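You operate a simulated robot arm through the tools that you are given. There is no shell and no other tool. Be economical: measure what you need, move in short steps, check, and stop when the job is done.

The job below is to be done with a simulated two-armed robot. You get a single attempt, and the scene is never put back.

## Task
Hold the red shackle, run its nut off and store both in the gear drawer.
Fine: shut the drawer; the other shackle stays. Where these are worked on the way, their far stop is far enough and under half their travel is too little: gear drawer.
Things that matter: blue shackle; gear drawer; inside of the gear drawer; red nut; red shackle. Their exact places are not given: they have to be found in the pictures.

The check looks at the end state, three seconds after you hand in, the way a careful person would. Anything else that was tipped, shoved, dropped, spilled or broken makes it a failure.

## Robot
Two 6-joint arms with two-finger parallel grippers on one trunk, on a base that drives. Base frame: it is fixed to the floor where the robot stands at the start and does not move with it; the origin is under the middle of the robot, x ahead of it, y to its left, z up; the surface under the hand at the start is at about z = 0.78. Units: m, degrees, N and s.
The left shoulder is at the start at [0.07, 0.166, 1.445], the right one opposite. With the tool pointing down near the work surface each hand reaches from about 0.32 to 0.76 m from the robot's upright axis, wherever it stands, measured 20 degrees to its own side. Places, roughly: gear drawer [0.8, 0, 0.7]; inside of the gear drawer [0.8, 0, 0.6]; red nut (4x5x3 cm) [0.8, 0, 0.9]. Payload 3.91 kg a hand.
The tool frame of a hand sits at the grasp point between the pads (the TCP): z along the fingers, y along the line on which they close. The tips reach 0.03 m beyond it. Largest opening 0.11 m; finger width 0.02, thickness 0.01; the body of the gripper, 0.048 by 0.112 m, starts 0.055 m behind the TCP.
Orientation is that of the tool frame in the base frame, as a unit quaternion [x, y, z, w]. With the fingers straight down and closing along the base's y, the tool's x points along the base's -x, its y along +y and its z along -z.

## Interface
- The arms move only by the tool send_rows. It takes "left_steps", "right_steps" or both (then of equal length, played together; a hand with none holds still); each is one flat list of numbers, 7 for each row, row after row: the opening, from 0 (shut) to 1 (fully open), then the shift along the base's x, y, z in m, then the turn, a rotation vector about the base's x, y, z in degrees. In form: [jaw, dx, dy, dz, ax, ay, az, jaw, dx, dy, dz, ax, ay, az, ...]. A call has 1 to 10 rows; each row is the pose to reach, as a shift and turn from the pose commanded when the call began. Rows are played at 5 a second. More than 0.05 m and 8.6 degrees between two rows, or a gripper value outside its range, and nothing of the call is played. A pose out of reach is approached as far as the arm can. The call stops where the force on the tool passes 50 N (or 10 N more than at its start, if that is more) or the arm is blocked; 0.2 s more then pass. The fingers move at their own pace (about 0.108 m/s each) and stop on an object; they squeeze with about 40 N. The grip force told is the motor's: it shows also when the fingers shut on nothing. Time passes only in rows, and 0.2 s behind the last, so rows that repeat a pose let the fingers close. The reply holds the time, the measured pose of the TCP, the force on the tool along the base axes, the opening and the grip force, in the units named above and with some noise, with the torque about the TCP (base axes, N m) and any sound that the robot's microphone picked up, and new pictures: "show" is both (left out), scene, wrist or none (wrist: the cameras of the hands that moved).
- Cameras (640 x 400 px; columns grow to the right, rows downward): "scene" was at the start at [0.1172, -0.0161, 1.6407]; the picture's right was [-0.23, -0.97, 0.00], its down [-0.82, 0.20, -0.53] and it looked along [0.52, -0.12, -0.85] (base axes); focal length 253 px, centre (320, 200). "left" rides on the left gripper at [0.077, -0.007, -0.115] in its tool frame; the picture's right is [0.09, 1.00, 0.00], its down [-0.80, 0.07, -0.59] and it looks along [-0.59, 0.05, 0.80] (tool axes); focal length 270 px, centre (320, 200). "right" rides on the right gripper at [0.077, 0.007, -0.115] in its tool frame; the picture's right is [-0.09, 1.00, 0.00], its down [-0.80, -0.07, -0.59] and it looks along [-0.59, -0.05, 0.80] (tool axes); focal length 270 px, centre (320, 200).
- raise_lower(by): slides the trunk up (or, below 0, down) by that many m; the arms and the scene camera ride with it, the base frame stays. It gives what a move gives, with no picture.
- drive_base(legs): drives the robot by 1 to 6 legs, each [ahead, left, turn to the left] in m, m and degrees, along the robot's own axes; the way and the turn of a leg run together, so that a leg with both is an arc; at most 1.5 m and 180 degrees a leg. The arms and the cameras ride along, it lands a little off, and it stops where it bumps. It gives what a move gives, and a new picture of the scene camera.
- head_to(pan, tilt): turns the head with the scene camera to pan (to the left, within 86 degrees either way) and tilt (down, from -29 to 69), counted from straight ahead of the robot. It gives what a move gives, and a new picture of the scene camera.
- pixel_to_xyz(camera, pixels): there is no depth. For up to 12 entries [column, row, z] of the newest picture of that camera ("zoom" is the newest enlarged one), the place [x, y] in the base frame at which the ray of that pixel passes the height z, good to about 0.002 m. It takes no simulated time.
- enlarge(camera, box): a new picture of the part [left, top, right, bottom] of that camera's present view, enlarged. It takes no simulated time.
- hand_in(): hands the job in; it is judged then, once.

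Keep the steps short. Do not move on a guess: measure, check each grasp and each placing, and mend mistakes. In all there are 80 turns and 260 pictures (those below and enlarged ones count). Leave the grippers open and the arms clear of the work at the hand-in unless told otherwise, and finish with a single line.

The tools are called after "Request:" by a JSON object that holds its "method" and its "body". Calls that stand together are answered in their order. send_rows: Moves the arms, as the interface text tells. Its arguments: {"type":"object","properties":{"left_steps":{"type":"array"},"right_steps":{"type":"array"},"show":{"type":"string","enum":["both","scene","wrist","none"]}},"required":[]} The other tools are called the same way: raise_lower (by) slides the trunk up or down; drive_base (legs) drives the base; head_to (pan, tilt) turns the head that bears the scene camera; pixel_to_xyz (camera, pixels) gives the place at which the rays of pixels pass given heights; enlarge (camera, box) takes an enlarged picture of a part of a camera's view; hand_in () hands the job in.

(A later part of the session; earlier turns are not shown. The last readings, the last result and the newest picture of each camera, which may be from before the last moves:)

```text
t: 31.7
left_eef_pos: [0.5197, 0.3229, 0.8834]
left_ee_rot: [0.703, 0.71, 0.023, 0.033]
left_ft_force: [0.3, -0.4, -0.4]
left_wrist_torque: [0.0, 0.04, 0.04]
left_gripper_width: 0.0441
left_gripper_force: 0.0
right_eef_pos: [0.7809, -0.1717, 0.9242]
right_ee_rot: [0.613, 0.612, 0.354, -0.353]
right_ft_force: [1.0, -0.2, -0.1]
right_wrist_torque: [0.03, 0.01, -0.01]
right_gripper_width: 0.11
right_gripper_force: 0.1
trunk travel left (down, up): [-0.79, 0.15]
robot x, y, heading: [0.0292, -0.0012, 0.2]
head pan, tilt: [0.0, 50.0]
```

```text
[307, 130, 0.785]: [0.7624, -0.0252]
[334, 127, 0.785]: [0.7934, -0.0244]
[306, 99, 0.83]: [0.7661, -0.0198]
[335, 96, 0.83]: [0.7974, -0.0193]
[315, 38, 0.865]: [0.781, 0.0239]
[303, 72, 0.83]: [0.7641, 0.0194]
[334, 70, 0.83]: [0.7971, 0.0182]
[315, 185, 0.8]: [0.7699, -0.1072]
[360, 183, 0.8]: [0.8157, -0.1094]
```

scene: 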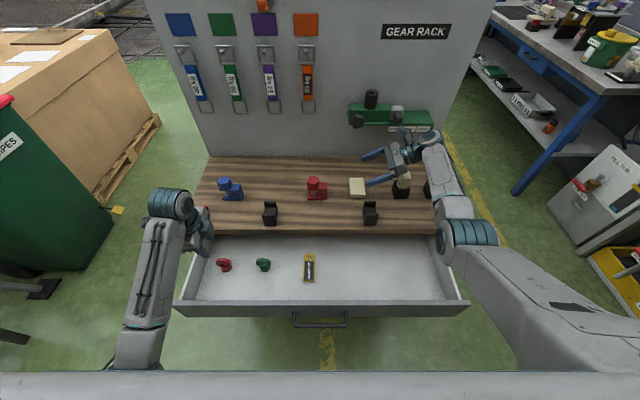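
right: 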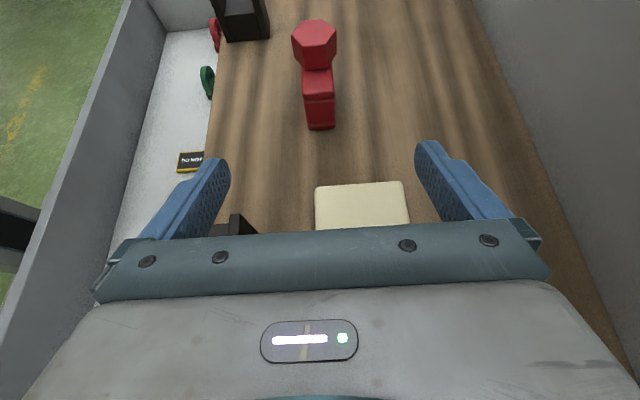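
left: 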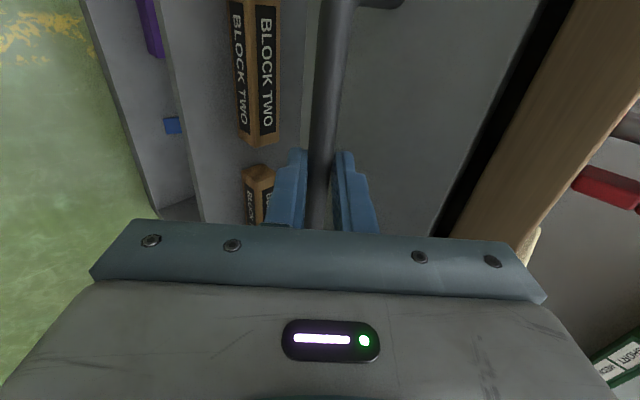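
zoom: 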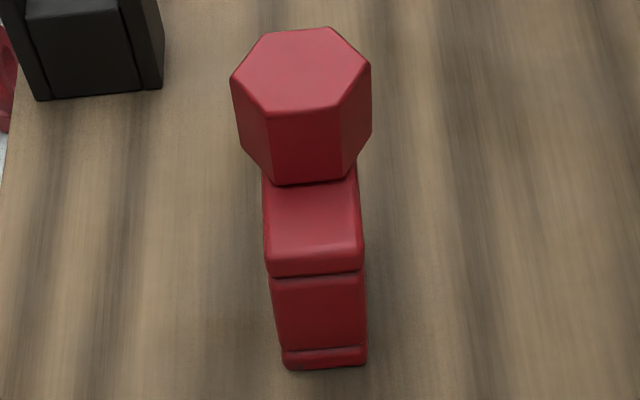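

Shackle centre x≈0.780, wall face y≈-0.025. I advance the right hand along its axis to (0.780, -0.017, 0.814), fingers open.

Request:
{"method": "send_rows", "body": {"right_steps": [0.8, -0.001, 0.036, -0.031, 0, 0, 0, 0.8, -0.001, 0.0717, -0.062, 0, 0, 0, 0.8, -0.001, 0.1, -0.0785, 0, 0, 0, 0.8, -0.001, 0.128, -0.0945, 0, 0, 0, 0.8, -0.001, 0.1547, -0.11, 0, 0, 0, 0.8, -0.001, 0.1547, -0.11, 0, 0, 0], "show": "both"}}

Request:
{"method": "enlarge", "body": {"camera": "scene", "box": [250, 140, 450, 260]}}

```text
t: 33.1
left_eef_pos: [0.5209, 0.3235, 0.8832]
left_ee_rot: [0.703, 0.71, 0.023, 0.034]
left_ft_force: [0.0, -0.6, -0.6]
left_wrist_torque: [-0.02, -0.03, 0.01]
left_gripper_width: 0.0441
left_gripper_force: 0.0
right_eef_pos: [0.7701, -0.024, 0.8209]
right_ee_rot: [0.612, 0.613, 0.354, -0.353]
right_ft_force: [0.0, -0.1, 0.4]
right_wrist_torque: [0.02, -0.01, -0.01]
right_gripper_width: 0.0881
right_gripper_force: 0.1
right hand out of reach, approached as far as the arm can: row 4, 5, 6
trunk travel left (down, up): [-0.79, 0.15]
robot x, y, heading: [0.0309, 0.0031, 0.3]
head pan, tilt: [0.0, 50.0]
```

scene: 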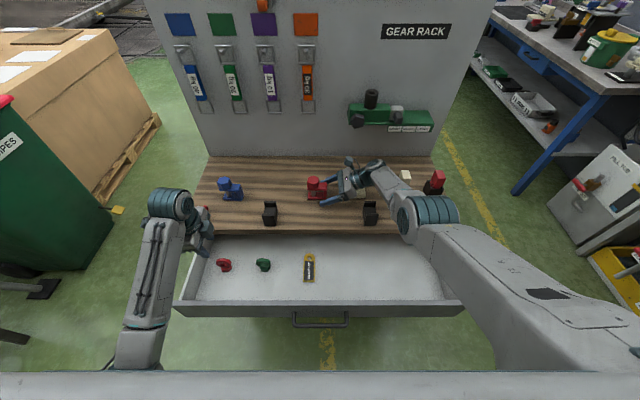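
right: 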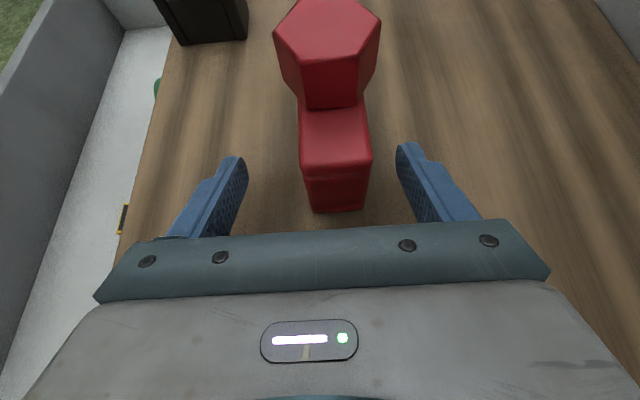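

```text
3.20 times, centred on (350, 200) of scene
```

zoom: 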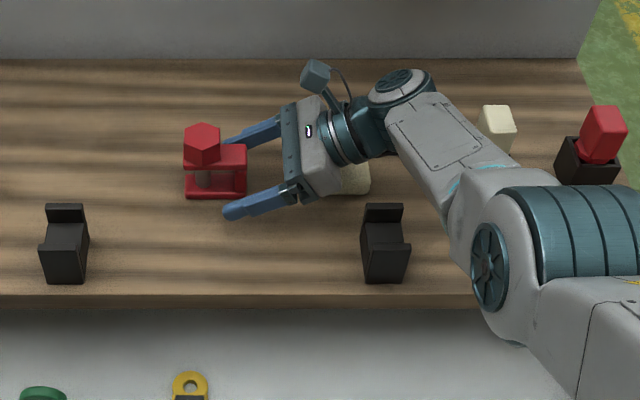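

The right hand is about 1 cm short in reach. I back it out along the axis, then drive 0.05 ahead.

Request:
{"method": "send_rows", "body": {"right_steps": [0.8, 0, -0.04, 0.023, 0, 0, 0, 0.8, 0, -0.08, 0.047, 0, 0, 0], "show": "none"}}

Request:
{"method": "drive_base", "body": {"legs": [[0.06, 0, 0]]}}

```text
t: 33.7
left_eef_pos: [0.5202, 0.3222, 0.8836]
left_ee_rot: [0.703, 0.71, 0.022, 0.033]
left_ft_force: [-0.1, 0.2, 0.2]
left_wrist_torque: [0.0, -0.02, 0.0]
left_gripper_width: 0.0441
left_gripper_force: 0.0
right_eef_pos: [0.7703, -0.104, 0.8686]
right_ee_rot: [0.612, 0.612, 0.354, -0.353]
right_ft_force: [0.1, 0.2, -0.2]
right_wrist_torque: [-0.03, 0.02, -0.01]
right_gripper_width: 0.0881
right_gripper_force: 0.0
trunk travel left (down, up): [-0.79, 0.15]
robot x, y, heading: [0.0301, -0.0015, -0.2]
head pan, tilt: [0.0, 50.0]
```

```text
t: 34.7
left_eef_pos: [0.5784, 0.3219, 0.8837]
left_ee_rot: [0.703, 0.71, 0.024, 0.034]
left_ft_force: [0.4, -0.1, -0.8]
left_wrist_torque: [-0.02, -0.02, 0.02]
left_gripper_width: 0.0439
left_gripper_force: 0.1
right_eef_pos: [0.8284, -0.1031, 0.8702]
right_ee_rot: [0.612, 0.614, 0.354, -0.352]
right_ft_force: [0.2, -0.3, 0.5]
right_wrist_torque: [-0.03, 0.0, 0.01]
right_gripper_width: 0.0881
right_gripper_force: 0.0
trunk travel left (down, up): [-0.79, 0.15]
robot x, y, heading: [0.0912, 0.0047, 0.0]
head pan, tilt: [0.0, 50.0]
```

scene: 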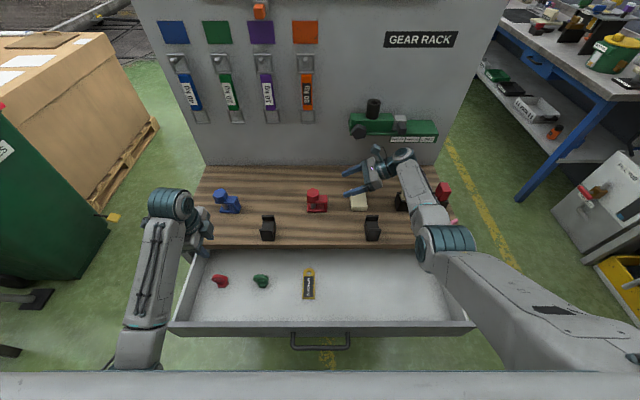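

Align x first, then go in to (0.780, -0.017, 0.814).

Request:
{"method": "send_rows", "body": {"right_steps": [0.8, -0.0484, 0, -0.006, 0, 0, 0, 0.8, -0.0484, 0.028, -0.0225, 0, 0, 0, 0.8, -0.0484, 0.058, -0.04, 0, 0, 0, 0.8, -0.0484, 0.086, -0.056, 0, 0, 0, 0.8, -0.0484, 0.086, -0.056, 0, 0, 0], "show": "wrist"}}

Request:
{"method": "enlarge", "body": {"camera": "scene", "box": [270, 150, 470, 270]}}

```text
t: 35.9
left_eef_pos: [0.5801, 0.3214, 0.8833]
left_ee_rot: [0.703, 0.71, 0.022, 0.033]
left_ft_force: [0.8, 0.1, 0.4]
left_wrist_torque: [0.0, -0.01, -0.02]
left_gripper_width: 0.0439
left_gripper_force: 0.0
right_eef_pos: [0.7827, -0.0164, 0.8106]
right_ee_rot: [0.613, 0.612, 0.354, -0.353]
right_ft_force: [0.0, 0.6, -0.2]
right_wrist_torque: [-0.01, 0.01, 0.0]
right_gripper_width: 0.0879
right_gripper_force: 0.2
trunk travel left (down, up): [-0.79, 0.15]
robot x, y, heading: [0.0873, -0.0006, -0.2]
head pan, tilt: [0.0, 50.0]
```

right: 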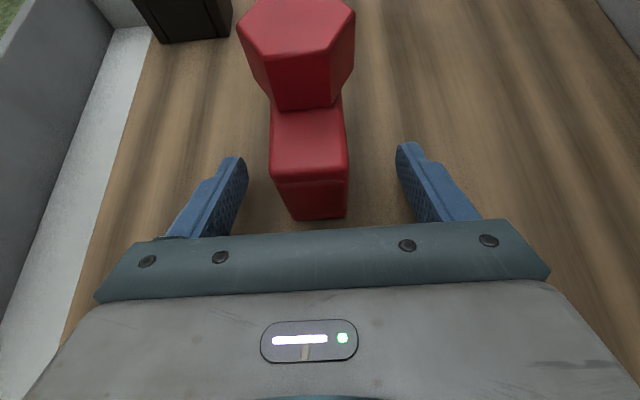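

```text
3.20 times, centred on (370, 210) of scene
```

zoom: 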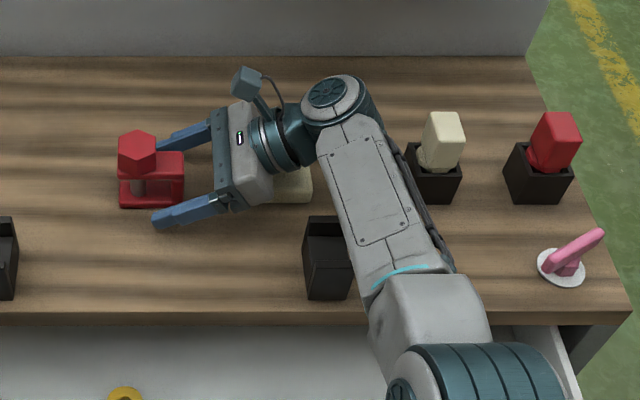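

Fingers straddle the shackle; I shift x by -0.003 and close the right hand.

Request:
{"method": "send_rows", "body": {"right_steps": [0.6, -0.003, 0, 0.002, 0, 0, 0, 0.3, -0.003, 0, 0.002, 0, 0, 0, 0, -0.003, 0, 0.002, 0, 0, 0, 0, -0.003, 0, 0.002, 0, 0, 0, 0, -0.003, 0, 0.002, 0, 0, 0], "show": "wrist"}}

```text
t: 37.1
left_eef_pos: [0.5802, 0.3226, 0.8833]
left_ee_rot: [0.703, 0.71, 0.023, 0.034]
left_ft_force: [0.7, 0.0, -0.1]
left_wrist_torque: [-0.01, 0.03, -0.04]
left_gripper_width: 0.0438
left_gripper_force: 0.1
right_eef_pos: [0.7783, -0.0178, 0.8147]
right_ee_rot: [0.612, 0.613, 0.354, -0.353]
right_ft_force: [-1.2, -0.4, 3.8]
right_wrist_torque: [-0.02, -0.02, 0.0]
right_gripper_width: 0.0336
right_gripper_force: 40.1
trunk travel left (down, up): [-0.79, 0.15]
robot x, y, heading: [0.0895, 0.0039, -0.2]
head pan, tilt: [0.0, 50.0]
```

right: 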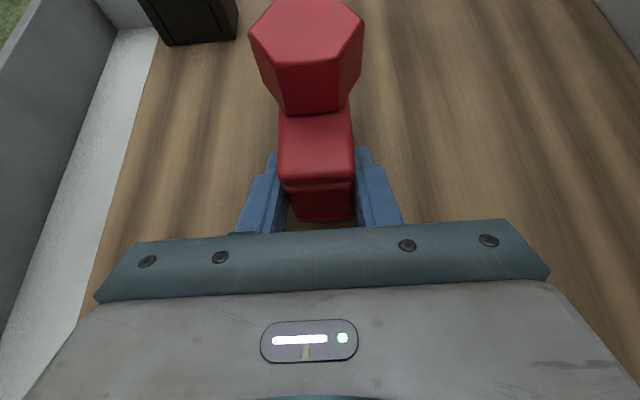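

Held (0.0336 m, 40 N). Now the left hand: rise and move toward (0.70, 0.16, 0.97), levelling its small tilt.

Request:
{"method": "send_rows", "body": {"left_steps": [0.6, 0.01, -0.02, 0.03, 0.3, 1.5, -0.2, 0.6, 0.03, -0.04, 0.055, 0.6, 3, -0.4, 0.6, 0.06, -0.065, 0.075, 0.9, 4.6, -0.6, 0.6, 0.09, -0.1, 0.085, 0.9, 4.6, -0.6, 0.6, 0.11, -0.14, 0.09, 0.9, 4.6, -0.6, 0.6, 0.12, -0.16, 0.09, 0.9, 4.6, -0.6, 0.6, 0.12, -0.16, 0.09, 0.9, 4.6, -0.6], "show": "both"}}

```text
t: 38.7
left_eef_pos: [0.7338, 0.1487, 0.9172]
left_ee_rot: [0.707, 0.707, 0.0, 0.0]
left_ft_force: [-0.5, 0.1, -0.8]
left_wrist_torque: [0.02, -0.02, -0.02]
left_gripper_width: 0.0662
left_gripper_force: 0.0
left hand out of reach, approached as far as the arm can: row 1, 2, 3, 4, 5, 6, 7
right_eef_pos: [0.778, -0.0178, 0.8144]
right_ee_rot: [0.613, 0.613, 0.354, -0.352]
right_ft_force: [0.2, 0.8, 6.1]
right_wrist_torque: [0.12, -0.06, 0.02]
right_gripper_width: 0.0339
right_gripper_force: 40.3
trunk travel left (down, up): [-0.79, 0.15]
robot x, y, heading: [0.0926, 0.0014, 0.2]
head pan, tilt: [0.0, 50.0]
```

scene: 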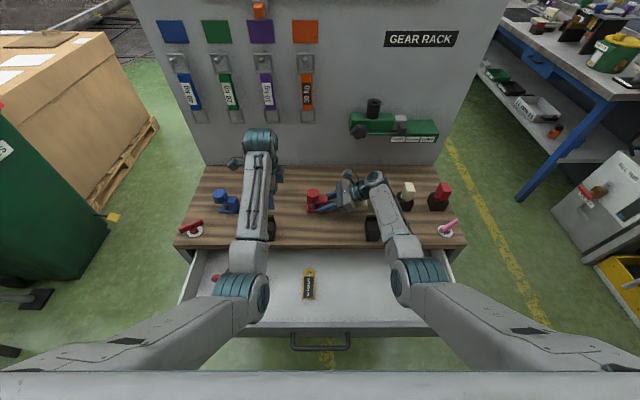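
left: 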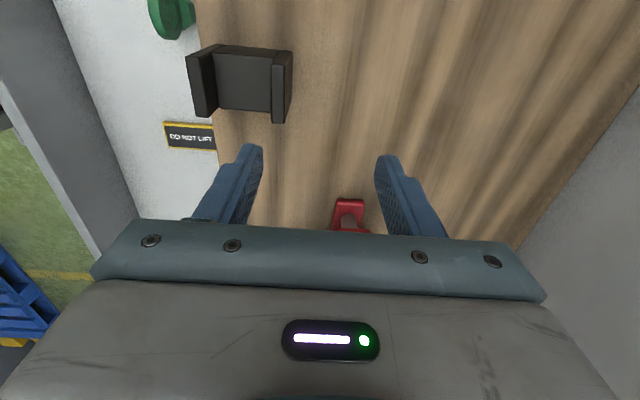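

I yaw the left hand to -120° here and check the nut's centre with the right camera.

Request:
{"method": "pixel_to_xyz", "body": {"camera": "right", "pixels": [[306, 30, 0.865], [250, 40, 0.865], [363, 30, 0.865], [275, 65, 0.865], [342, 60, 0.865], [280, 106, 0.835], [350, 104, 0.835]]}}

Request:
{"method": "send_rows", "body": {"left_steps": [0.6, 0.01, -0.01, 0, 0, 0, -7.5, 0.6, 0.02, -0.02, 0, 0, 0, -15, 0.6, 0.03, -0.03, 0, 0, 0, -22.5, 0.6, 0.04, -0.04, 0, 0, 0, -30, 0.6, 0.04, -0.04, 0, 0, 0, -30], "show": "wrist"}}

```text
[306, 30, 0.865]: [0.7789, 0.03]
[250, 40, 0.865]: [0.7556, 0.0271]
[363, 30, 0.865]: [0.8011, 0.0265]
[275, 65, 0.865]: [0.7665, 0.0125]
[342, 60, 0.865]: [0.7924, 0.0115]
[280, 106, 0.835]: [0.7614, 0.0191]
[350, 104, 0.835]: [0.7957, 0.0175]
```

```text
t: 39.9
left_eef_pos: [0.7749, 0.1086, 0.9169]
left_ee_rot: [0.867, 0.499, 0.0, 0.0]
left_ft_force: [0.2, 0.0, -1.3]
left_wrist_torque: [0.04, -0.02, -0.01]
left_gripper_width: 0.0659
left_gripper_force: 0.1
right_eef_pos: [0.778, -0.0168, 0.8143]
right_ee_rot: [0.612, 0.613, 0.354, -0.353]
right_ft_force: [0.6, 1.6, 6.8]
right_wrist_torque: [0.1, 0.01, -0.02]
right_gripper_width: 0.0337
right_gripper_force: 40.2
trunk travel left (down, up): [-0.79, 0.15]
robot x, y, heading: [0.0884, 0.004, -0.3]
head pan, tilt: [0.0, 50.0]
```

left: 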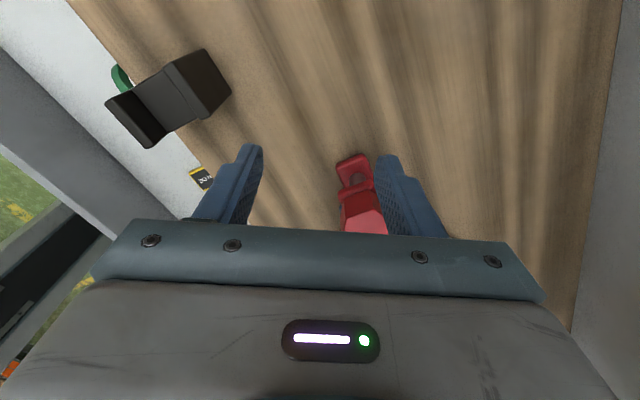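

Nut estimated at (0.779, 0.024), z 0.841–0.870. I move the left hand above it at the present height.

Request:
{"method": "send_rows", "body": {"left_steps": [0.65, 0.002, -0.04, 0, 0, 0, 0, 0.65, 0.004, -0.0846, 0, 0, 0, 0, 0.65, 0.004, -0.0846, 0, 0, 0, 0], "show": "both"}}

Request:
{"method": "enlarge", "body": {"camera": "right", "box": [160, 0, 480, 220]}}

```text
t: 40.7
left_eef_pos: [0.7787, 0.0248, 0.9183]
left_ee_rot: [0.866, 0.5, 0.0, 0.0]
left_ft_force: [0.1, -0.1, 0.3]
left_wrist_torque: [0.0, -0.01, 0.02]
left_gripper_width: 0.0714
left_gripper_force: 0.1
right_eef_pos: [0.7789, -0.0182, 0.8139]
right_ee_rot: [0.612, 0.613, 0.354, -0.353]
right_ft_force: [0.5, -0.3, 6.8]
right_wrist_torque: [0.43, 0.03, -0.04]
right_gripper_width: 0.0337
right_gripper_force: 39.9
trunk travel left (down, up): [-0.79, 0.15]
robot x, y, heading: [0.0886, 0.0064, -0.0]
head pan, tilt: [0.0, 50.0]
```

scene: 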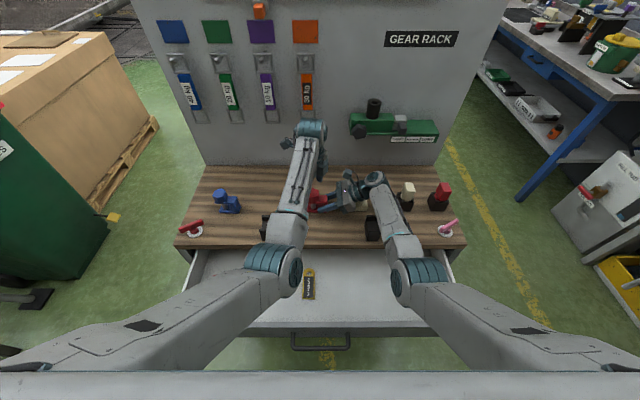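
left: 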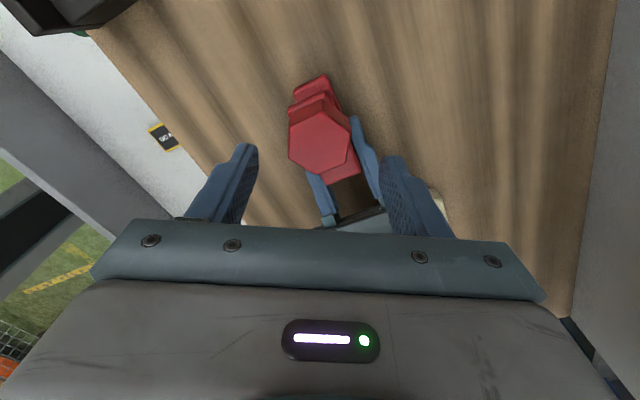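

```text
1.82 times, centred on (320, 110) of right
```

zoom: 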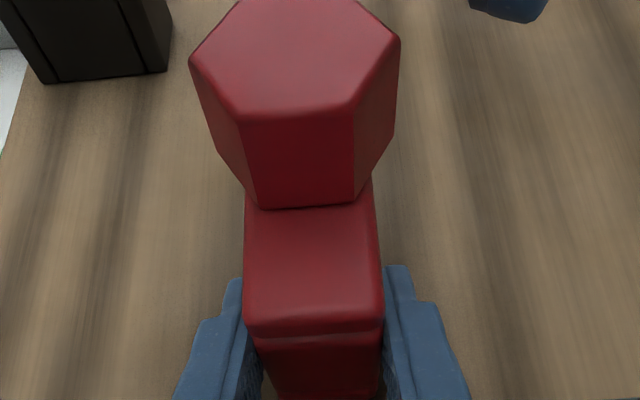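

Request:
{"method": "pixel_to_xyz", "body": {"camera": "left", "pixels": [[320, 146, 0.87], [320, 146, 0.865], [289, 156, 0.87], [350, 136, 0.87], [294, 118, 0.87], [342, 113, 0.87], [300, 172, 0.87], [343, 170, 0.87]]}}

Request:
{"method": "enlarge", "body": {"camera": "left", "box": [230, 60, 410, 240]}}

```text
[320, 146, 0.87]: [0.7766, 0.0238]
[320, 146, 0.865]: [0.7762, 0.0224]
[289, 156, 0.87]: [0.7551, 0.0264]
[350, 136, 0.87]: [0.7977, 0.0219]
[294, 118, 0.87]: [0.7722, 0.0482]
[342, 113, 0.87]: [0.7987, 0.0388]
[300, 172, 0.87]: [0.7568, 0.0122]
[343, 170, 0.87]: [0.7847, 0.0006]
```

```text
2.22 times, centred on (320, 150) of left
```

zoom: 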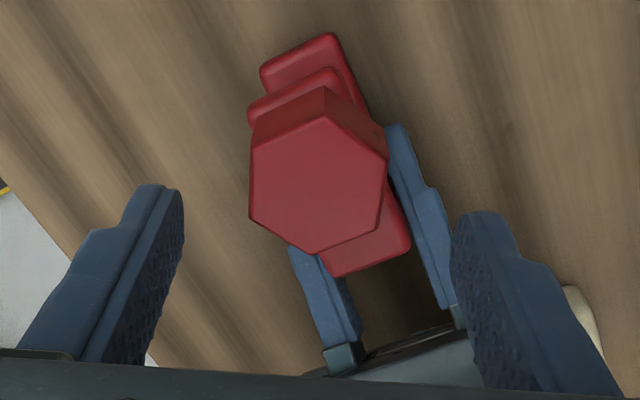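

Flats are parallel to the fingers and the nut is centred at (0.777, 0.024). I descend 0.042 to z≈0.876 and close on the nut.

Request:
{"method": "send_rows", "body": {"left_steps": [0.65, -0.001, -0.001, -0.02, 0, 0, 0, 0.65, -0.001, -0.001, -0.042, 0, 0, 0, 0.65, -0.001, -0.001, -0.042, 0, 0, 0, 0, -0.001, -0.001, -0.042, 0, 0, 0, 0, -0.001, -0.001, -0.042, 0, 0, 0, 0, -0.001, -0.001, -0.042, 0, 0, 0], "show": "wrist"}}

Request:
{"method": "enlarge", "body": {"camera": "right", "box": [160, 0, 480, 220]}}

```text
t: 42.1
left_eef_pos: [0.7765, 0.0243, 0.8757]
left_ee_rot: [0.866, 0.5, -0.001, -0.001]
left_ft_force: [-1.9, -1.0, 0.6]
left_wrist_torque: [-0.03, 0.02, 0.03]
left_gripper_width: 0.0391
left_gripper_force: 39.7
right_eef_pos: [0.7788, -0.0182, 0.813]
right_ee_rot: [0.612, 0.613, 0.353, -0.353]
right_ft_force: [1.9, 0.1, 6.6]
right_wrist_torque: [0.03, 0.12, -0.1]
right_gripper_width: 0.0336
right_gripper_force: 40.4
trunk travel left (down, up): [-0.79, 0.15]
robot x, y, heading: [0.0882, -0.0016, -0.0]
head pan, tilt: [0.0, 50.0]
```

left: 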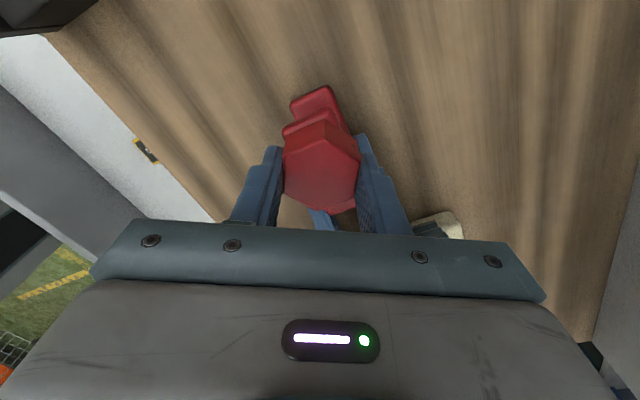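

```text
1.82 times, centred on (320, 110) of right
```

zoom: 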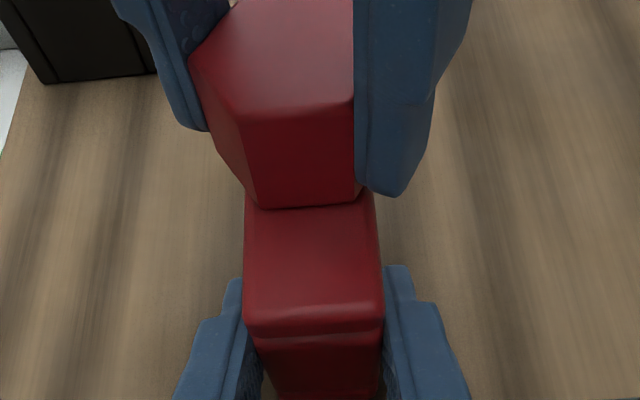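

The nut is gripped on its flats (0.039 m). I turn it counter-clockwise from above (+z) by 64°, watching force and sounds.

Request:
{"method": "send_rows", "body": {"left_steps": [0, 0, 0, 0, 0, 0, 8, 0, 0, 0, 0, 0, 0, 16, 0, 0, 0, 0, 0, 0, 24, 0, 0, 0, 0, 0, 0, 32, 0, 0, 0, 0, 0, 0, 40, 0, 0, 0, 0, 0, 0, 48, 0, 0, 0, 0, 0, 0, 56, 0, 0, 0, 0, 0, 0, 64], "show": "wrist"}}

Request:
{"method": "enlarge", "body": {"camera": "right", "box": [160, 0, 480, 220]}}

```text
t: 43.9
left_eef_pos: [0.7773, 0.024, 0.8774]
left_ee_rot: [0.469, 0.883, 0.0, 0.002]
left_ft_force: [13.9, -3.5, -0.2]
left_wrist_torque: [-0.08, -0.66, -0.05]
left_gripper_width: 0.0391
left_gripper_force: 39.6
right_eef_pos: [0.7781, -0.0169, 0.8136]
right_ee_rot: [0.612, 0.613, 0.354, -0.353]
right_ft_force: [-11.5, 1.6, 10.9]
right_wrist_torque: [-0.01, -0.19, 0.57]
right_gripper_width: 0.0336
right_gripper_force: 40.5
trunk travel left (down, up): [-0.79, 0.15]
robot x, y, heading: [0.0919, 0.001, -0.1]
head pan, tilt: [0.0, 50.0]
```

left: 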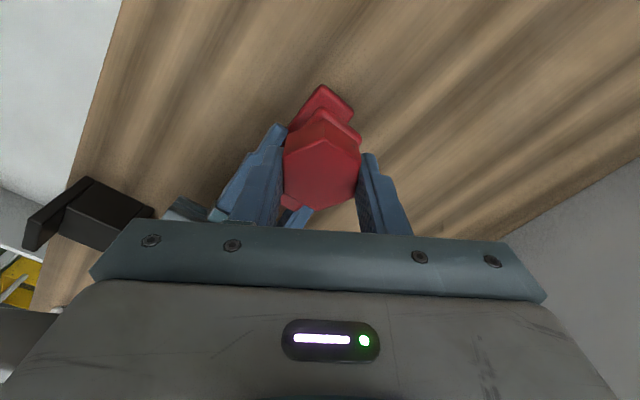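

```text
1.82 times, centred on (320, 110) of right
```

zoom: 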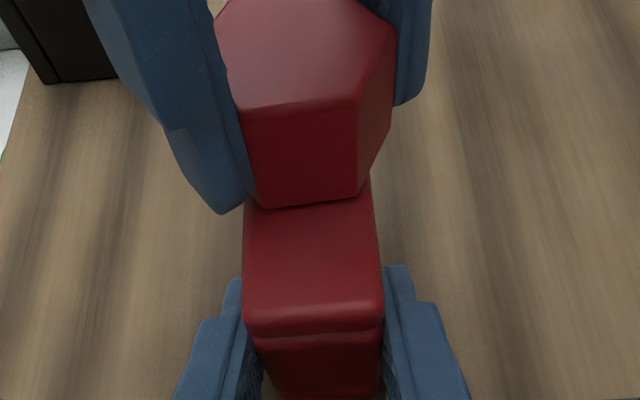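

The nut turns with the gripper (and rose ~1.5 mm). Side force is 14 N, so I follow with a 1 mm x correction and continue 80° more.

Request:
{"method": "send_rows", "body": {"left_steps": [0, 0.001, 0, 0, 0, 0, 8, 0, 0.001, 0, 0, 0, 0, 16, 0, 0.001, 0, 0.0005, 0, 0, 24, 0, 0.001, 0, 0.0005, 0, 0, 32, 0, 0.001, 0, 0.001, 0, 0, 40, 0, 0.001, 0, 0.001, 0, 0, 48, 0, 0.001, 0, 0.001, 0, 0, 56, 0, 0.001, 0, 0.0015, 0, 0, 64, 0, 0.001, 0, 0.0015, 0, 0, 72, 0, 0.001, 0, 0.0015, 0, 0, 80], "show": "none"}}

Request:
{"method": "enlarge", "body": {"camera": "right", "box": [160, 0, 480, 220]}}

```text
t: 46.1
left_eef_pos: [0.7776, 0.027, 0.8778]
left_ee_rot: [-0.209, 0.978, 0.0, 0.002]
left_ft_force: [20.2, 23.6, -1.5]
left_wrist_torque: [0.71, -1.13, -0.06]
left_gripper_width: 0.0393
left_gripper_force: 40.0
right_eef_pos: [0.7778, -0.0169, 0.8136]
right_ee_rot: [0.612, 0.614, 0.353, -0.352]
right_ft_force: [-21.8, -18.8, 11.2]
right_wrist_torque: [0.85, 0.11, 0.77]
right_gripper_width: 0.0339
right_gripper_force: 39.9
trunk travel left (down, up): [-0.79, 0.15]
robot x, y, heading: [0.0915, 0.0011, -0.0]
head pan, tilt: [0.0, 50.0]
```

```text
1.82 times, centred on (320, 110) of right
```

zoom: 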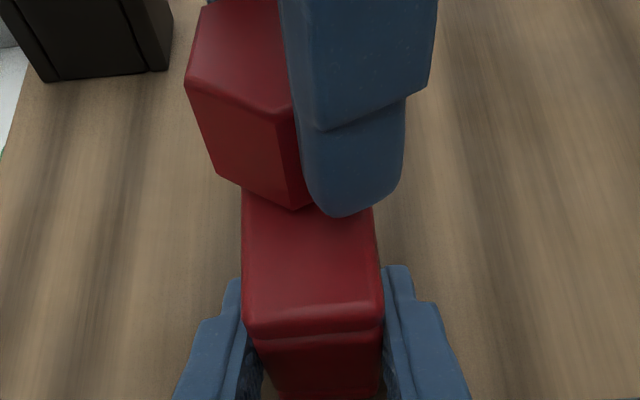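

Turning works but the nut's axis seems nearer (0.7775, 0.0275), since side force grew. I release, recentre, swing back 120° and regrip.

Request:
{"method": "send_rows", "body": {"left_steps": [0.6, 0, 0, 0, 0, 0, 0, 0.6, 0, 0.002, 0, 0, 0, 0, 0.6, -0.001, 0.002, 0, 0, 0, -8.5, 0.6, -0.001, 0.002, 0, 0, 0, -17, 0.6, -0.001, 0.002, 0, 0, 0, -25.5, 0.6, -0.001, 0.002, 0, 0, 0, -34, 0.6, -0.001, 0.002, 0, 0, 0, -42.5, 0.6, -0.001, 0.002, 0, 0, 0, -51, 0.6, -0.001, 0.002, 0, 0, 0, -59.5, 0.6, -0.001, 0.002, 0, 0, 0, -68], "show": "none"}}

Request:
{"method": "send_rows", "body": {"left_steps": [0.6, 0, 0, 0, 0, 0, -8.5, 0.6, 0, 0, 0, 0, 0, -17, 0.6, 0, 0, 0, 0, 0, -25.5, 0.6, 0, 0, 0, 0, 0, -34, 0.6, 0, 0, 0, 0, 0, -42.5, 0.6, 0, 0, 0, 0, 0, -51, 0.6, 0, 0, 0, 0, 0, -52, 0.6, 0, 0, 0, 0, 0, -52], "show": "wrist"}}

Request:
{"method": "enlarge", "body": {"camera": "right", "box": [160, 0, 480, 220]}}

```text
t: 48.3
left_eef_pos: [0.778, 0.0247, 0.8776]
left_ee_rot: [0.376, 0.927, -0.001, 0.0]
left_ft_force: [0.6, -0.3, -0.3]
left_wrist_torque: [0.0, -0.01, 0.01]
left_gripper_width: 0.0659
left_gripper_force: 0.1
right_eef_pos: [0.7793, -0.0183, 0.8143]
right_ee_rot: [0.612, 0.614, 0.353, -0.352]
right_ft_force: [3.2, 0.2, 7.5]
right_wrist_torque: [-0.11, 0.04, 0.01]
right_gripper_width: 0.0339
right_gripper_force: 39.5
trunk travel left (down, up): [-0.79, 0.15]
robot x, y, heading: [0.0902, 0.0008, 0.1]
head pan, tilt: [0.0, 50.0]
```

```text
t: 50.1
left_eef_pos: [0.7772, 0.025, 0.8774]
left_ee_rot: [0.744, 0.669, -0.001, -0.001]
left_ft_force: [-0.3, 1.2, 0.6]
left_wrist_torque: [-0.02, -0.03, 0.0]
left_gripper_width: 0.0658
left_gripper_force: 0.0
right_eef_pos: [0.7787, -0.0175, 0.8141]
right_ee_rot: [0.613, 0.613, 0.353, -0.352]
right_ft_force: [2.0, 0.1, 6.4]
right_wrist_torque: [-0.13, 0.07, 0.06]
right_gripper_width: 0.0337
right_gripper_force: 40.0
trunk travel left (down, up): [-0.79, 0.15]
robot x, y, heading: [0.0916, -0.0043, 0.0]
head pan, tilt: [0.0, 50.0]
```

left: 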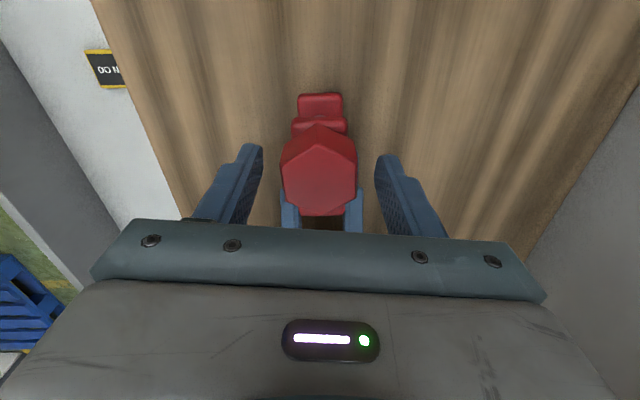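

```text
1.82 times, centred on (320, 110) of right
```

zoom: 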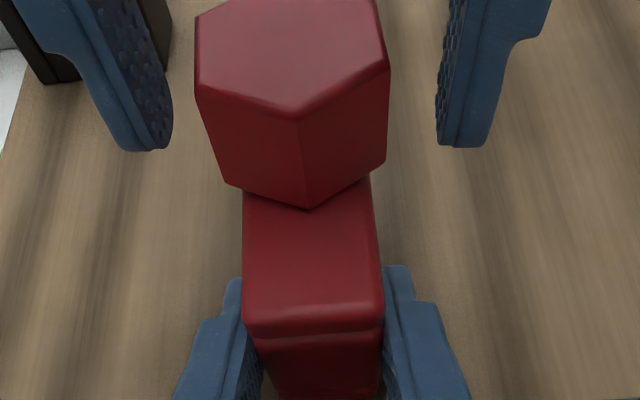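

Request:
{"method": "enlarge", "body": {"camera": "left", "box": [240, 80, 400, 240]}}

```text
2.50 times, centred on (320, 160) of left
```

zoom: 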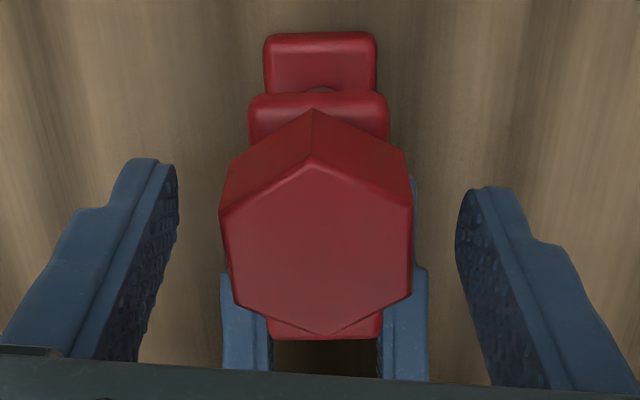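

Request:
{"method": "pixel_to_xyz", "body": {"camera": "zoom", "pixels": [[312, 158, 0.871], [328, 337, 0.871], [221, 208, 0.871], [412, 295, 0.871], [411, 208, 0.871], [235, 305, 0.871], [318, 95, 0.836]]}}

```text
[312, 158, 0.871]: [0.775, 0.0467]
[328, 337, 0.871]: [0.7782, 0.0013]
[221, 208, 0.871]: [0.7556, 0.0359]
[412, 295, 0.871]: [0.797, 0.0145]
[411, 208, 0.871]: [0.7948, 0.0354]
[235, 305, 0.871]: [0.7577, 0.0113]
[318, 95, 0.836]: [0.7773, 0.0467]
```

Nut centre is (0.7765, 0.0242), so the hand is centred within 1 mm. Close and turn 136° in two calls.

Request:
{"method": "send_rows", "body": {"left_steps": [0, -0.0005, -0.0008, 0, 0, 0, 0, 0, -0.0005, -0.0008, 0, 0, 0, 0, 0, -0.0005, -0.0008, 0, 0, 0, 0, 0, -0.0005, -0.0008, 0, 0, 0, 8.5, 0, -0.0005, -0.0008, 0, 0, 0, 17, 0, -0.0005, -0.0008, 0, 0, 0, 25.5, 0, -0.0005, -0.0008, 0, 0, 0, 34, 0, -0.0005, -0.0008, 0, 0, 0, 42.5, 0, -0.0005, -0.0008, 0.0005, 0, 0, 51, 0, -0.0005, -0.0008, 0.0005, 0, 0, 59.5], "show": "none"}}

Request:
{"method": "send_rows", "body": {"left_steps": [0, 0, 0, 0, 0, 0, 8.5, 0, 0, 0, 0, 0, 0, 17, 0, 0, 0, 0, 0, 0, 25.5, 0, 0, 0, 0.0005, 0, 0, 34, 0, 0, 0, 0.0005, 0, 0, 42.5, 0, 0, 0, 0.0005, 0, 0, 51, 0, 0, 0, 0.001, 0, 0, 59.5, 0, 0, 0, 0.001, 0, 0, 68, 0, 0, 0, 0.001, 0, 0, 76.5], "show": "none"}}

Request:
{"method": "enlarge", "body": {"camera": "right", "box": [160, 0, 480, 220]}}

```text
t: 52.3
left_eef_pos: [0.7768, 0.024, 0.8792]
left_ee_rot: [0.313, 0.95, 0.0, 0.001]
left_ft_force: [14.0, 4.4, 0.6]
left_wrist_torque: [0.24, -0.95, -0.02]
left_gripper_width: 0.0416
left_gripper_force: 40.3
right_eef_pos: [0.7777, -0.0182, 0.8144]
right_ee_rot: [0.613, 0.613, 0.354, -0.352]
right_ft_force: [-10.7, -6.3, 11.0]
right_wrist_torque: [-0.04, 0.15, 0.63]
right_gripper_width: 0.0335
right_gripper_force: 40.3
trunk travel left (down, up): [-0.79, 0.15]
robot x, y, heading: [0.091, 0.0014, 0.1]
head pan, tilt: [0.0, 50.0]
```

```text
t: 54.3
left_eef_pos: [0.7779, 0.0234, 0.8784]
left_ee_rot: [-0.344, 0.939, -0.001, 0.001]
left_ft_force: [0.4, -0.1, 0.3]
left_wrist_torque: [-0.01, 0.04, 0.0]
left_gripper_width: 0.0414
left_gripper_force: 40.3
right_eef_pos: [0.7783, -0.0175, 0.8138]
right_ee_rot: [0.612, 0.613, 0.354, -0.353]
right_ft_force: [0.2, 0.9, 5.1]
right_wrist_torque: [-0.03, 0.1, -0.01]
right_gripper_width: 0.0335
right_gripper_force: 40.2
trunk travel left (down, up): [-0.79, 0.15]
robot x, y, heading: [0.0892, -0.0002, -0.1]
head pan, tilt: [0.0, 50.0]
```

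```text
1.82 times, centred on (320, 110) of right
```

zoom: 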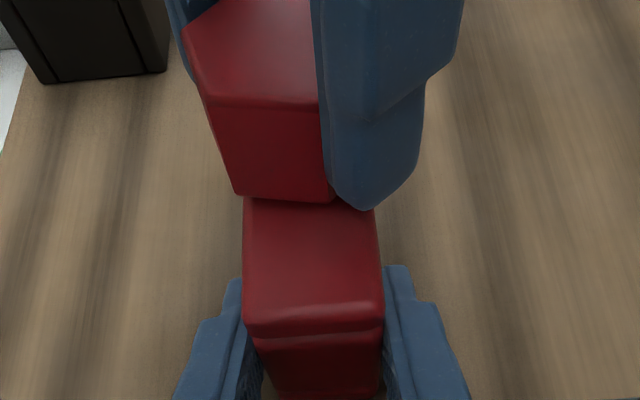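

The side force vanished during the second swing, so the nut may be free of the thread. I test with a gentle 4 mm lift.

Request:
{"method": "send_rows", "body": {"left_steps": [0, 0, 0, 0.002, 0, 0, 0, 0, 0, 0, 0.004, 0, 0, 0, 0, 0, 0, 0.004, 0, 0, 0], "show": "none"}}

Request:
{"method": "enlarge", "body": {"camera": "right", "box": [160, 0, 480, 220]}}

```text
t: 55.1
left_eef_pos: [0.7772, 0.0244, 0.8837]
left_ee_rot: [-0.343, 0.939, -0.001, 0.001]
left_ft_force: [-0.2, -0.8, -0.7]
left_wrist_torque: [-0.01, 0.0, 0.04]
left_gripper_width: 0.041
left_gripper_force: 40.3
right_eef_pos: [0.7794, -0.0168, 0.813]
right_ee_rot: [0.613, 0.613, 0.353, -0.352]
right_ft_force: [0.7, 1.8, 5.2]
right_wrist_torque: [-0.06, 0.08, 0.01]
right_gripper_width: 0.0336
right_gripper_force: 40.2
trunk travel left (down, up): [-0.79, 0.15]
robot x, y, heading: [0.091, -0.0033, 0.2]
head pan, tilt: [0.0, 50.0]
```

```text
1.82 times, centred on (320, 110) of right
```

zoom: 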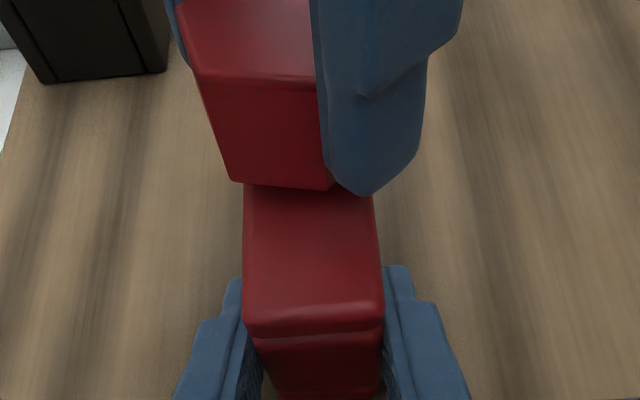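

The nut comes along with no force: it is off the thread. I lift it further by 0.045.

Request:
{"method": "send_rows", "body": {"left_steps": [0, 0, 0, 0.015, 0, 0, 0, 0, 0, 0, 0.03, 0, 0, 0, 0, 0, 0, 0.045, 0, 0, 0, 0, 0, 0, 0.045, 0, 0, 0], "show": "both"}}

Request:
{"method": "enlarge", "body": {"camera": "right", "box": [160, 0, 480, 220]}}

```text
t: 56.1
left_eef_pos: [0.7769, 0.0247, 0.9289]
left_ee_rot: [-0.343, 0.939, -0.001, 0.001]
left_ft_force: [0.5, -0.6, -0.5]
left_wrist_torque: [-0.01, 0.0, -0.03]
left_gripper_width: 0.041
left_gripper_force: 40.0
right_eef_pos: [0.7789, -0.0172, 0.8145]
right_ee_rot: [0.612, 0.613, 0.354, -0.353]
right_ft_force: [0.5, 0.1, 4.2]
right_wrist_torque: [-0.11, 0.08, 0.02]
right_gripper_width: 0.0337
right_gripper_force: 40.2
trunk travel left (down, up): [-0.79, 0.15]
robot x, y, heading: [0.087, 0.0002, 0.1]
head pan, tilt: [0.0, 50.0]
```

scene: 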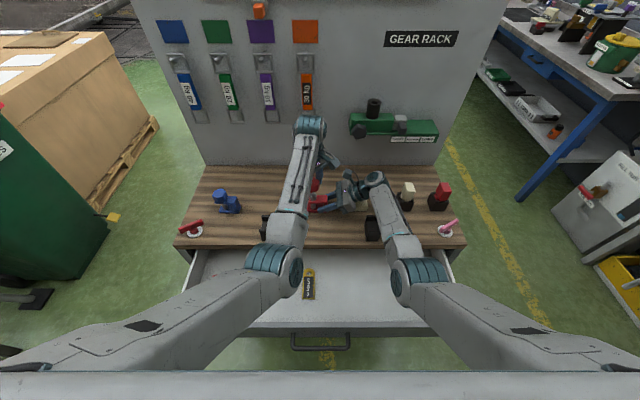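
left: 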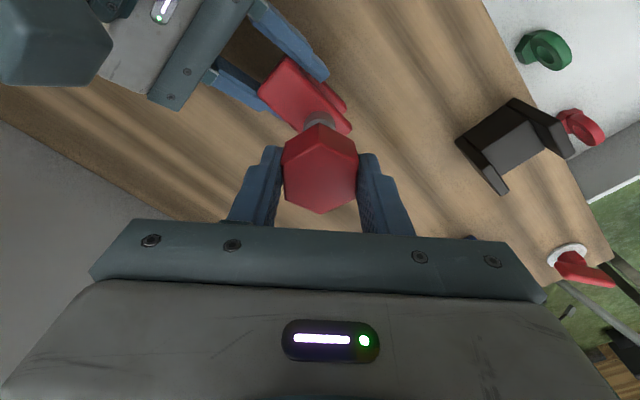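

```text
1.82 times, centred on (320, 110) of right
```

zoom: 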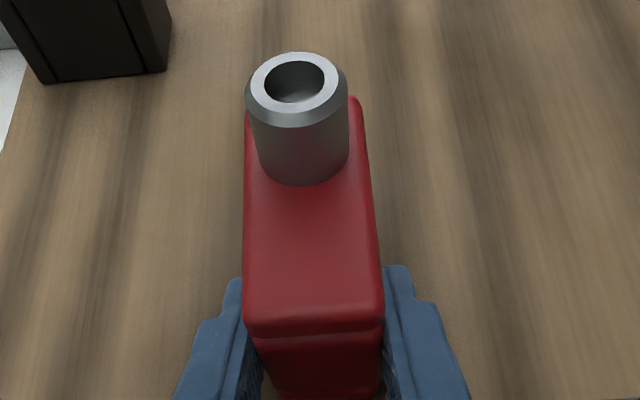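

The nut is off and the bare bolt shows. I move the left hand with the nut aside, then lift the shackle with the right hand.

Request:
{"method": "send_rows", "body": {"left_steps": [0, -0.01, 0.04, 0, 0, 0, 0, 0, -0.02, 0.08, 0, 0, 0, 0, 0, -0.03, 0.12, 0, 0, 0, 0, 0, -0.03, 0.13, 0, 0, 0, 0, 0, -0.03, 0.13, 0, 0, 0, 0, 0, -0.03, 0.13, 0, 0, 0, 0, 0, -0.03, 0.13, 0, 0, 0, 0], "right_steps": [0, 0, 0, 0, 0, 0, 0, 0, 0, 0, 0, 0, 0, 0, 0, 0, 0, 0.01, 0, 0, 0, 0, 0, 0, 0.035, 0, 0, 0, 0, 0, 0, 0.06, 0, 0, 0, 0, 0, 0, 0.08, 0, 0, 0, 0, 0, 0, 0.08, 0, 0, 0], "show": "both"}}

Request:
{"method": "pixel_to_xyz", "body": {"camera": "scene", "pixels": [[220, 281, 0.62], [261, 281, 0.62], [308, 285, 0.62], [308, 272, 0.62], [314, 300, 0.62], [400, 260, 0.62], [400, 320, 0.62], [400, 322, 0.74], [440, 255, 0.62], [196, 255, 0.62]]}}

Request:
{"method": "enlarge", "body": {"camera": "scene", "box": [160, 220, 490, 360]}}

```text
t: 57.7
left_eef_pos: [0.7475, 0.1548, 0.9263]
left_ee_rot: [-0.342, 0.94, 0.0, 0.002]
left_ft_force: [0.5, -0.3, -0.6]
left_wrist_torque: [0.02, 0.0, -0.01]
left_gripper_width: 0.0403
left_gripper_force: 40.7
right_eef_pos: [0.7782, -0.0189, 0.8926]
right_ee_rot: [0.613, 0.612, 0.353, -0.353]
right_ft_force: [-0.2, 0.1, -2.8]
right_wrist_torque: [-0.05, 0.0, -0.02]
right_gripper_width: 0.0338
right_gripper_force: 40.1
trunk travel left (down, up): [-0.79, 0.15]
robot x, y, heading: [0.0913, 0.0022, 0.0]
head pan, tilt: [0.0, 50.0]
```

scene: 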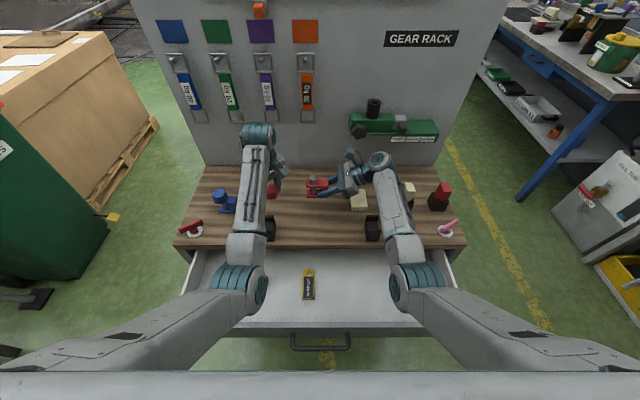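
right: 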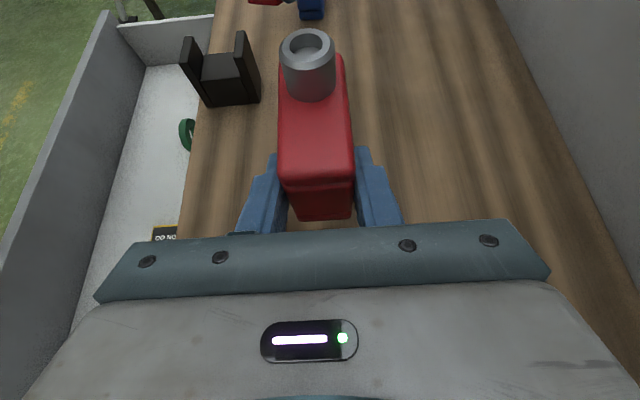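
left: 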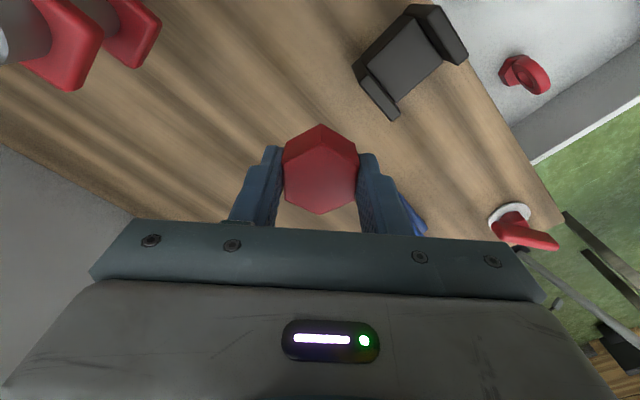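

```text
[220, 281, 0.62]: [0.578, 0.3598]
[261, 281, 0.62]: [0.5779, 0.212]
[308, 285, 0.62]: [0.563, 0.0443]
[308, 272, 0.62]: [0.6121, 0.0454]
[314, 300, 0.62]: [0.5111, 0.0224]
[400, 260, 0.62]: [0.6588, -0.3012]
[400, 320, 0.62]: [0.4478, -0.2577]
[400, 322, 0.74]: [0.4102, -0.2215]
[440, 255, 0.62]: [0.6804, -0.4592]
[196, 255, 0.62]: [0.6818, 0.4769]
```

```text
1.94 times, centred on (325, 290) of scene
```

zoom: 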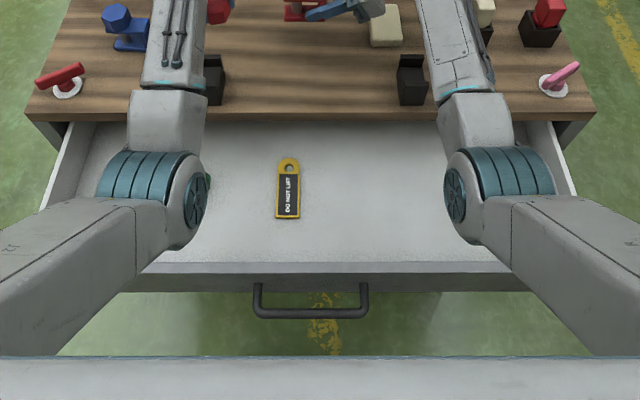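

Both parts are held. I drive back 0.19 and right 0.15 to be over the drawer with comfortable arm angles (everything carried is above z 0.86, holders are below).

Request:
{"method": "drive_base", "body": {"legs": [[-0.19, 0, 0], [0, -0.15, 0]]}}

Request:
{"method": "enlarge", "body": {"camera": "left", "box": [0, 0, 640, 400]}}

Request:
{"method": "enlarge", "body": {"camera": "right", "box": [0, 0, 640, 400]}}

```text
t: 60.2
left_eef_pos: [0.5584, 0.0049, 0.9272]
left_ee_rot: [-0.343, 0.94, -0.001, 0.001]
left_ft_force: [0.5, -0.7, -0.4]
left_wrist_torque: [-0.02, 0.01, -0.03]
left_gripper_width: 0.0395
left_gripper_force: 40.1
right_eef_pos: [0.589, -0.1666, 0.8916]
right_ee_rot: [0.613, 0.612, 0.353, -0.353]
right_ft_force: [-0.4, -0.8, -2.3]
right_wrist_torque: [-0.05, 0.01, -0.01]
right_gripper_width: 0.0339
right_gripper_force: 39.6
trunk travel left (down, up): [-0.79, 0.15]
robot x, y, heading: [-0.0974, -0.1492, 0.3]
head pan, tilt: [0.0, 50.0]
```

scene: 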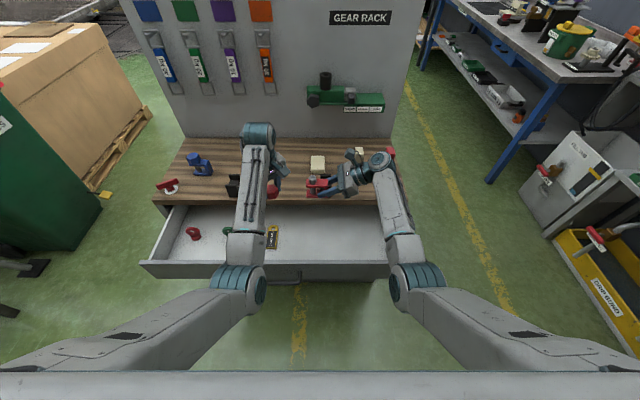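

```text
1.00 times, centred on (320, 200) of left (not enlarged: the box is as wide or as high as the picture)
```

zoom: 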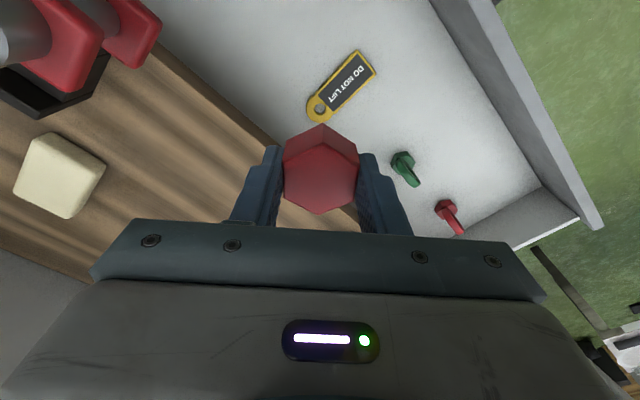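

```text
1.00 times, centred on (320, 200) of right (not enlarged: the box is as wide or as high as the picture)
```

zoom: 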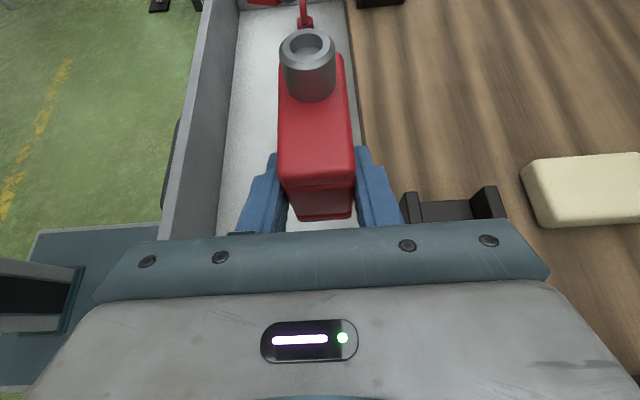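

I triangulate the tag on the drawer floor to get the floor height: left view ring hole (318,108), end corners (358,52),(375,75).

Request:
{"method": "enlarge", "body": {"camera": "scene", "box": [230, 200, 330, 280]}}

Request:
{"method": "pixel_to_xyz", "body": {"camera": "left", "pixels": [[318, 108, 0.6], [318, 108, 0.65], [318, 108, 0.7], [367, 63, 0.6], [367, 63, 0.65], [367, 63, 0.7]]}}

```text
5.00 times, centred on (280, 240) of scene
```

zoom: 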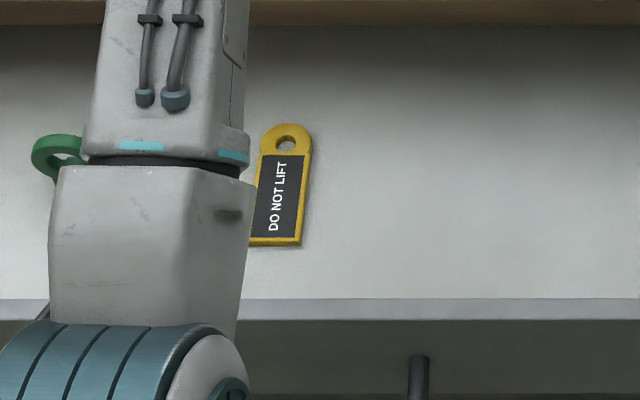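

```text
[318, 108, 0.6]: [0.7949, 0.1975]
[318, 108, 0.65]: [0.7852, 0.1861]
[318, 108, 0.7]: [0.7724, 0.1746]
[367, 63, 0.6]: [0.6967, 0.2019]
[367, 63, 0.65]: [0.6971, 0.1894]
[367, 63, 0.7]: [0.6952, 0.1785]
```

Request:
{"method": "pixel_to_xyz", "body": {"camera": "zoom", "pixels": [[287, 143, 0.6], [287, 143, 0.65], [287, 143, 0.7], [275, 241, 0.6], [275, 241, 0.65], [275, 241, 0.7], [450, 298, 0.65], [450, 298, 0.75], [450, 320, 0.75], [450, 26, 0.78], [450, 26, 0.75]]}}

```text
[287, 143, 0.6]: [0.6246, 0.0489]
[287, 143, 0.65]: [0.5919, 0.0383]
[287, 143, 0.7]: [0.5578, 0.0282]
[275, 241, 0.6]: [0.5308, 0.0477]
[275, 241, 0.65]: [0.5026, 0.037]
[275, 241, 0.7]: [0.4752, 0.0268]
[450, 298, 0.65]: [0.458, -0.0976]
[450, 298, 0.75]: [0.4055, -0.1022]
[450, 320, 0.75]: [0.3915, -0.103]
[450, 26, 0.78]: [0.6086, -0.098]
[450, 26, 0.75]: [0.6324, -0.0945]
```

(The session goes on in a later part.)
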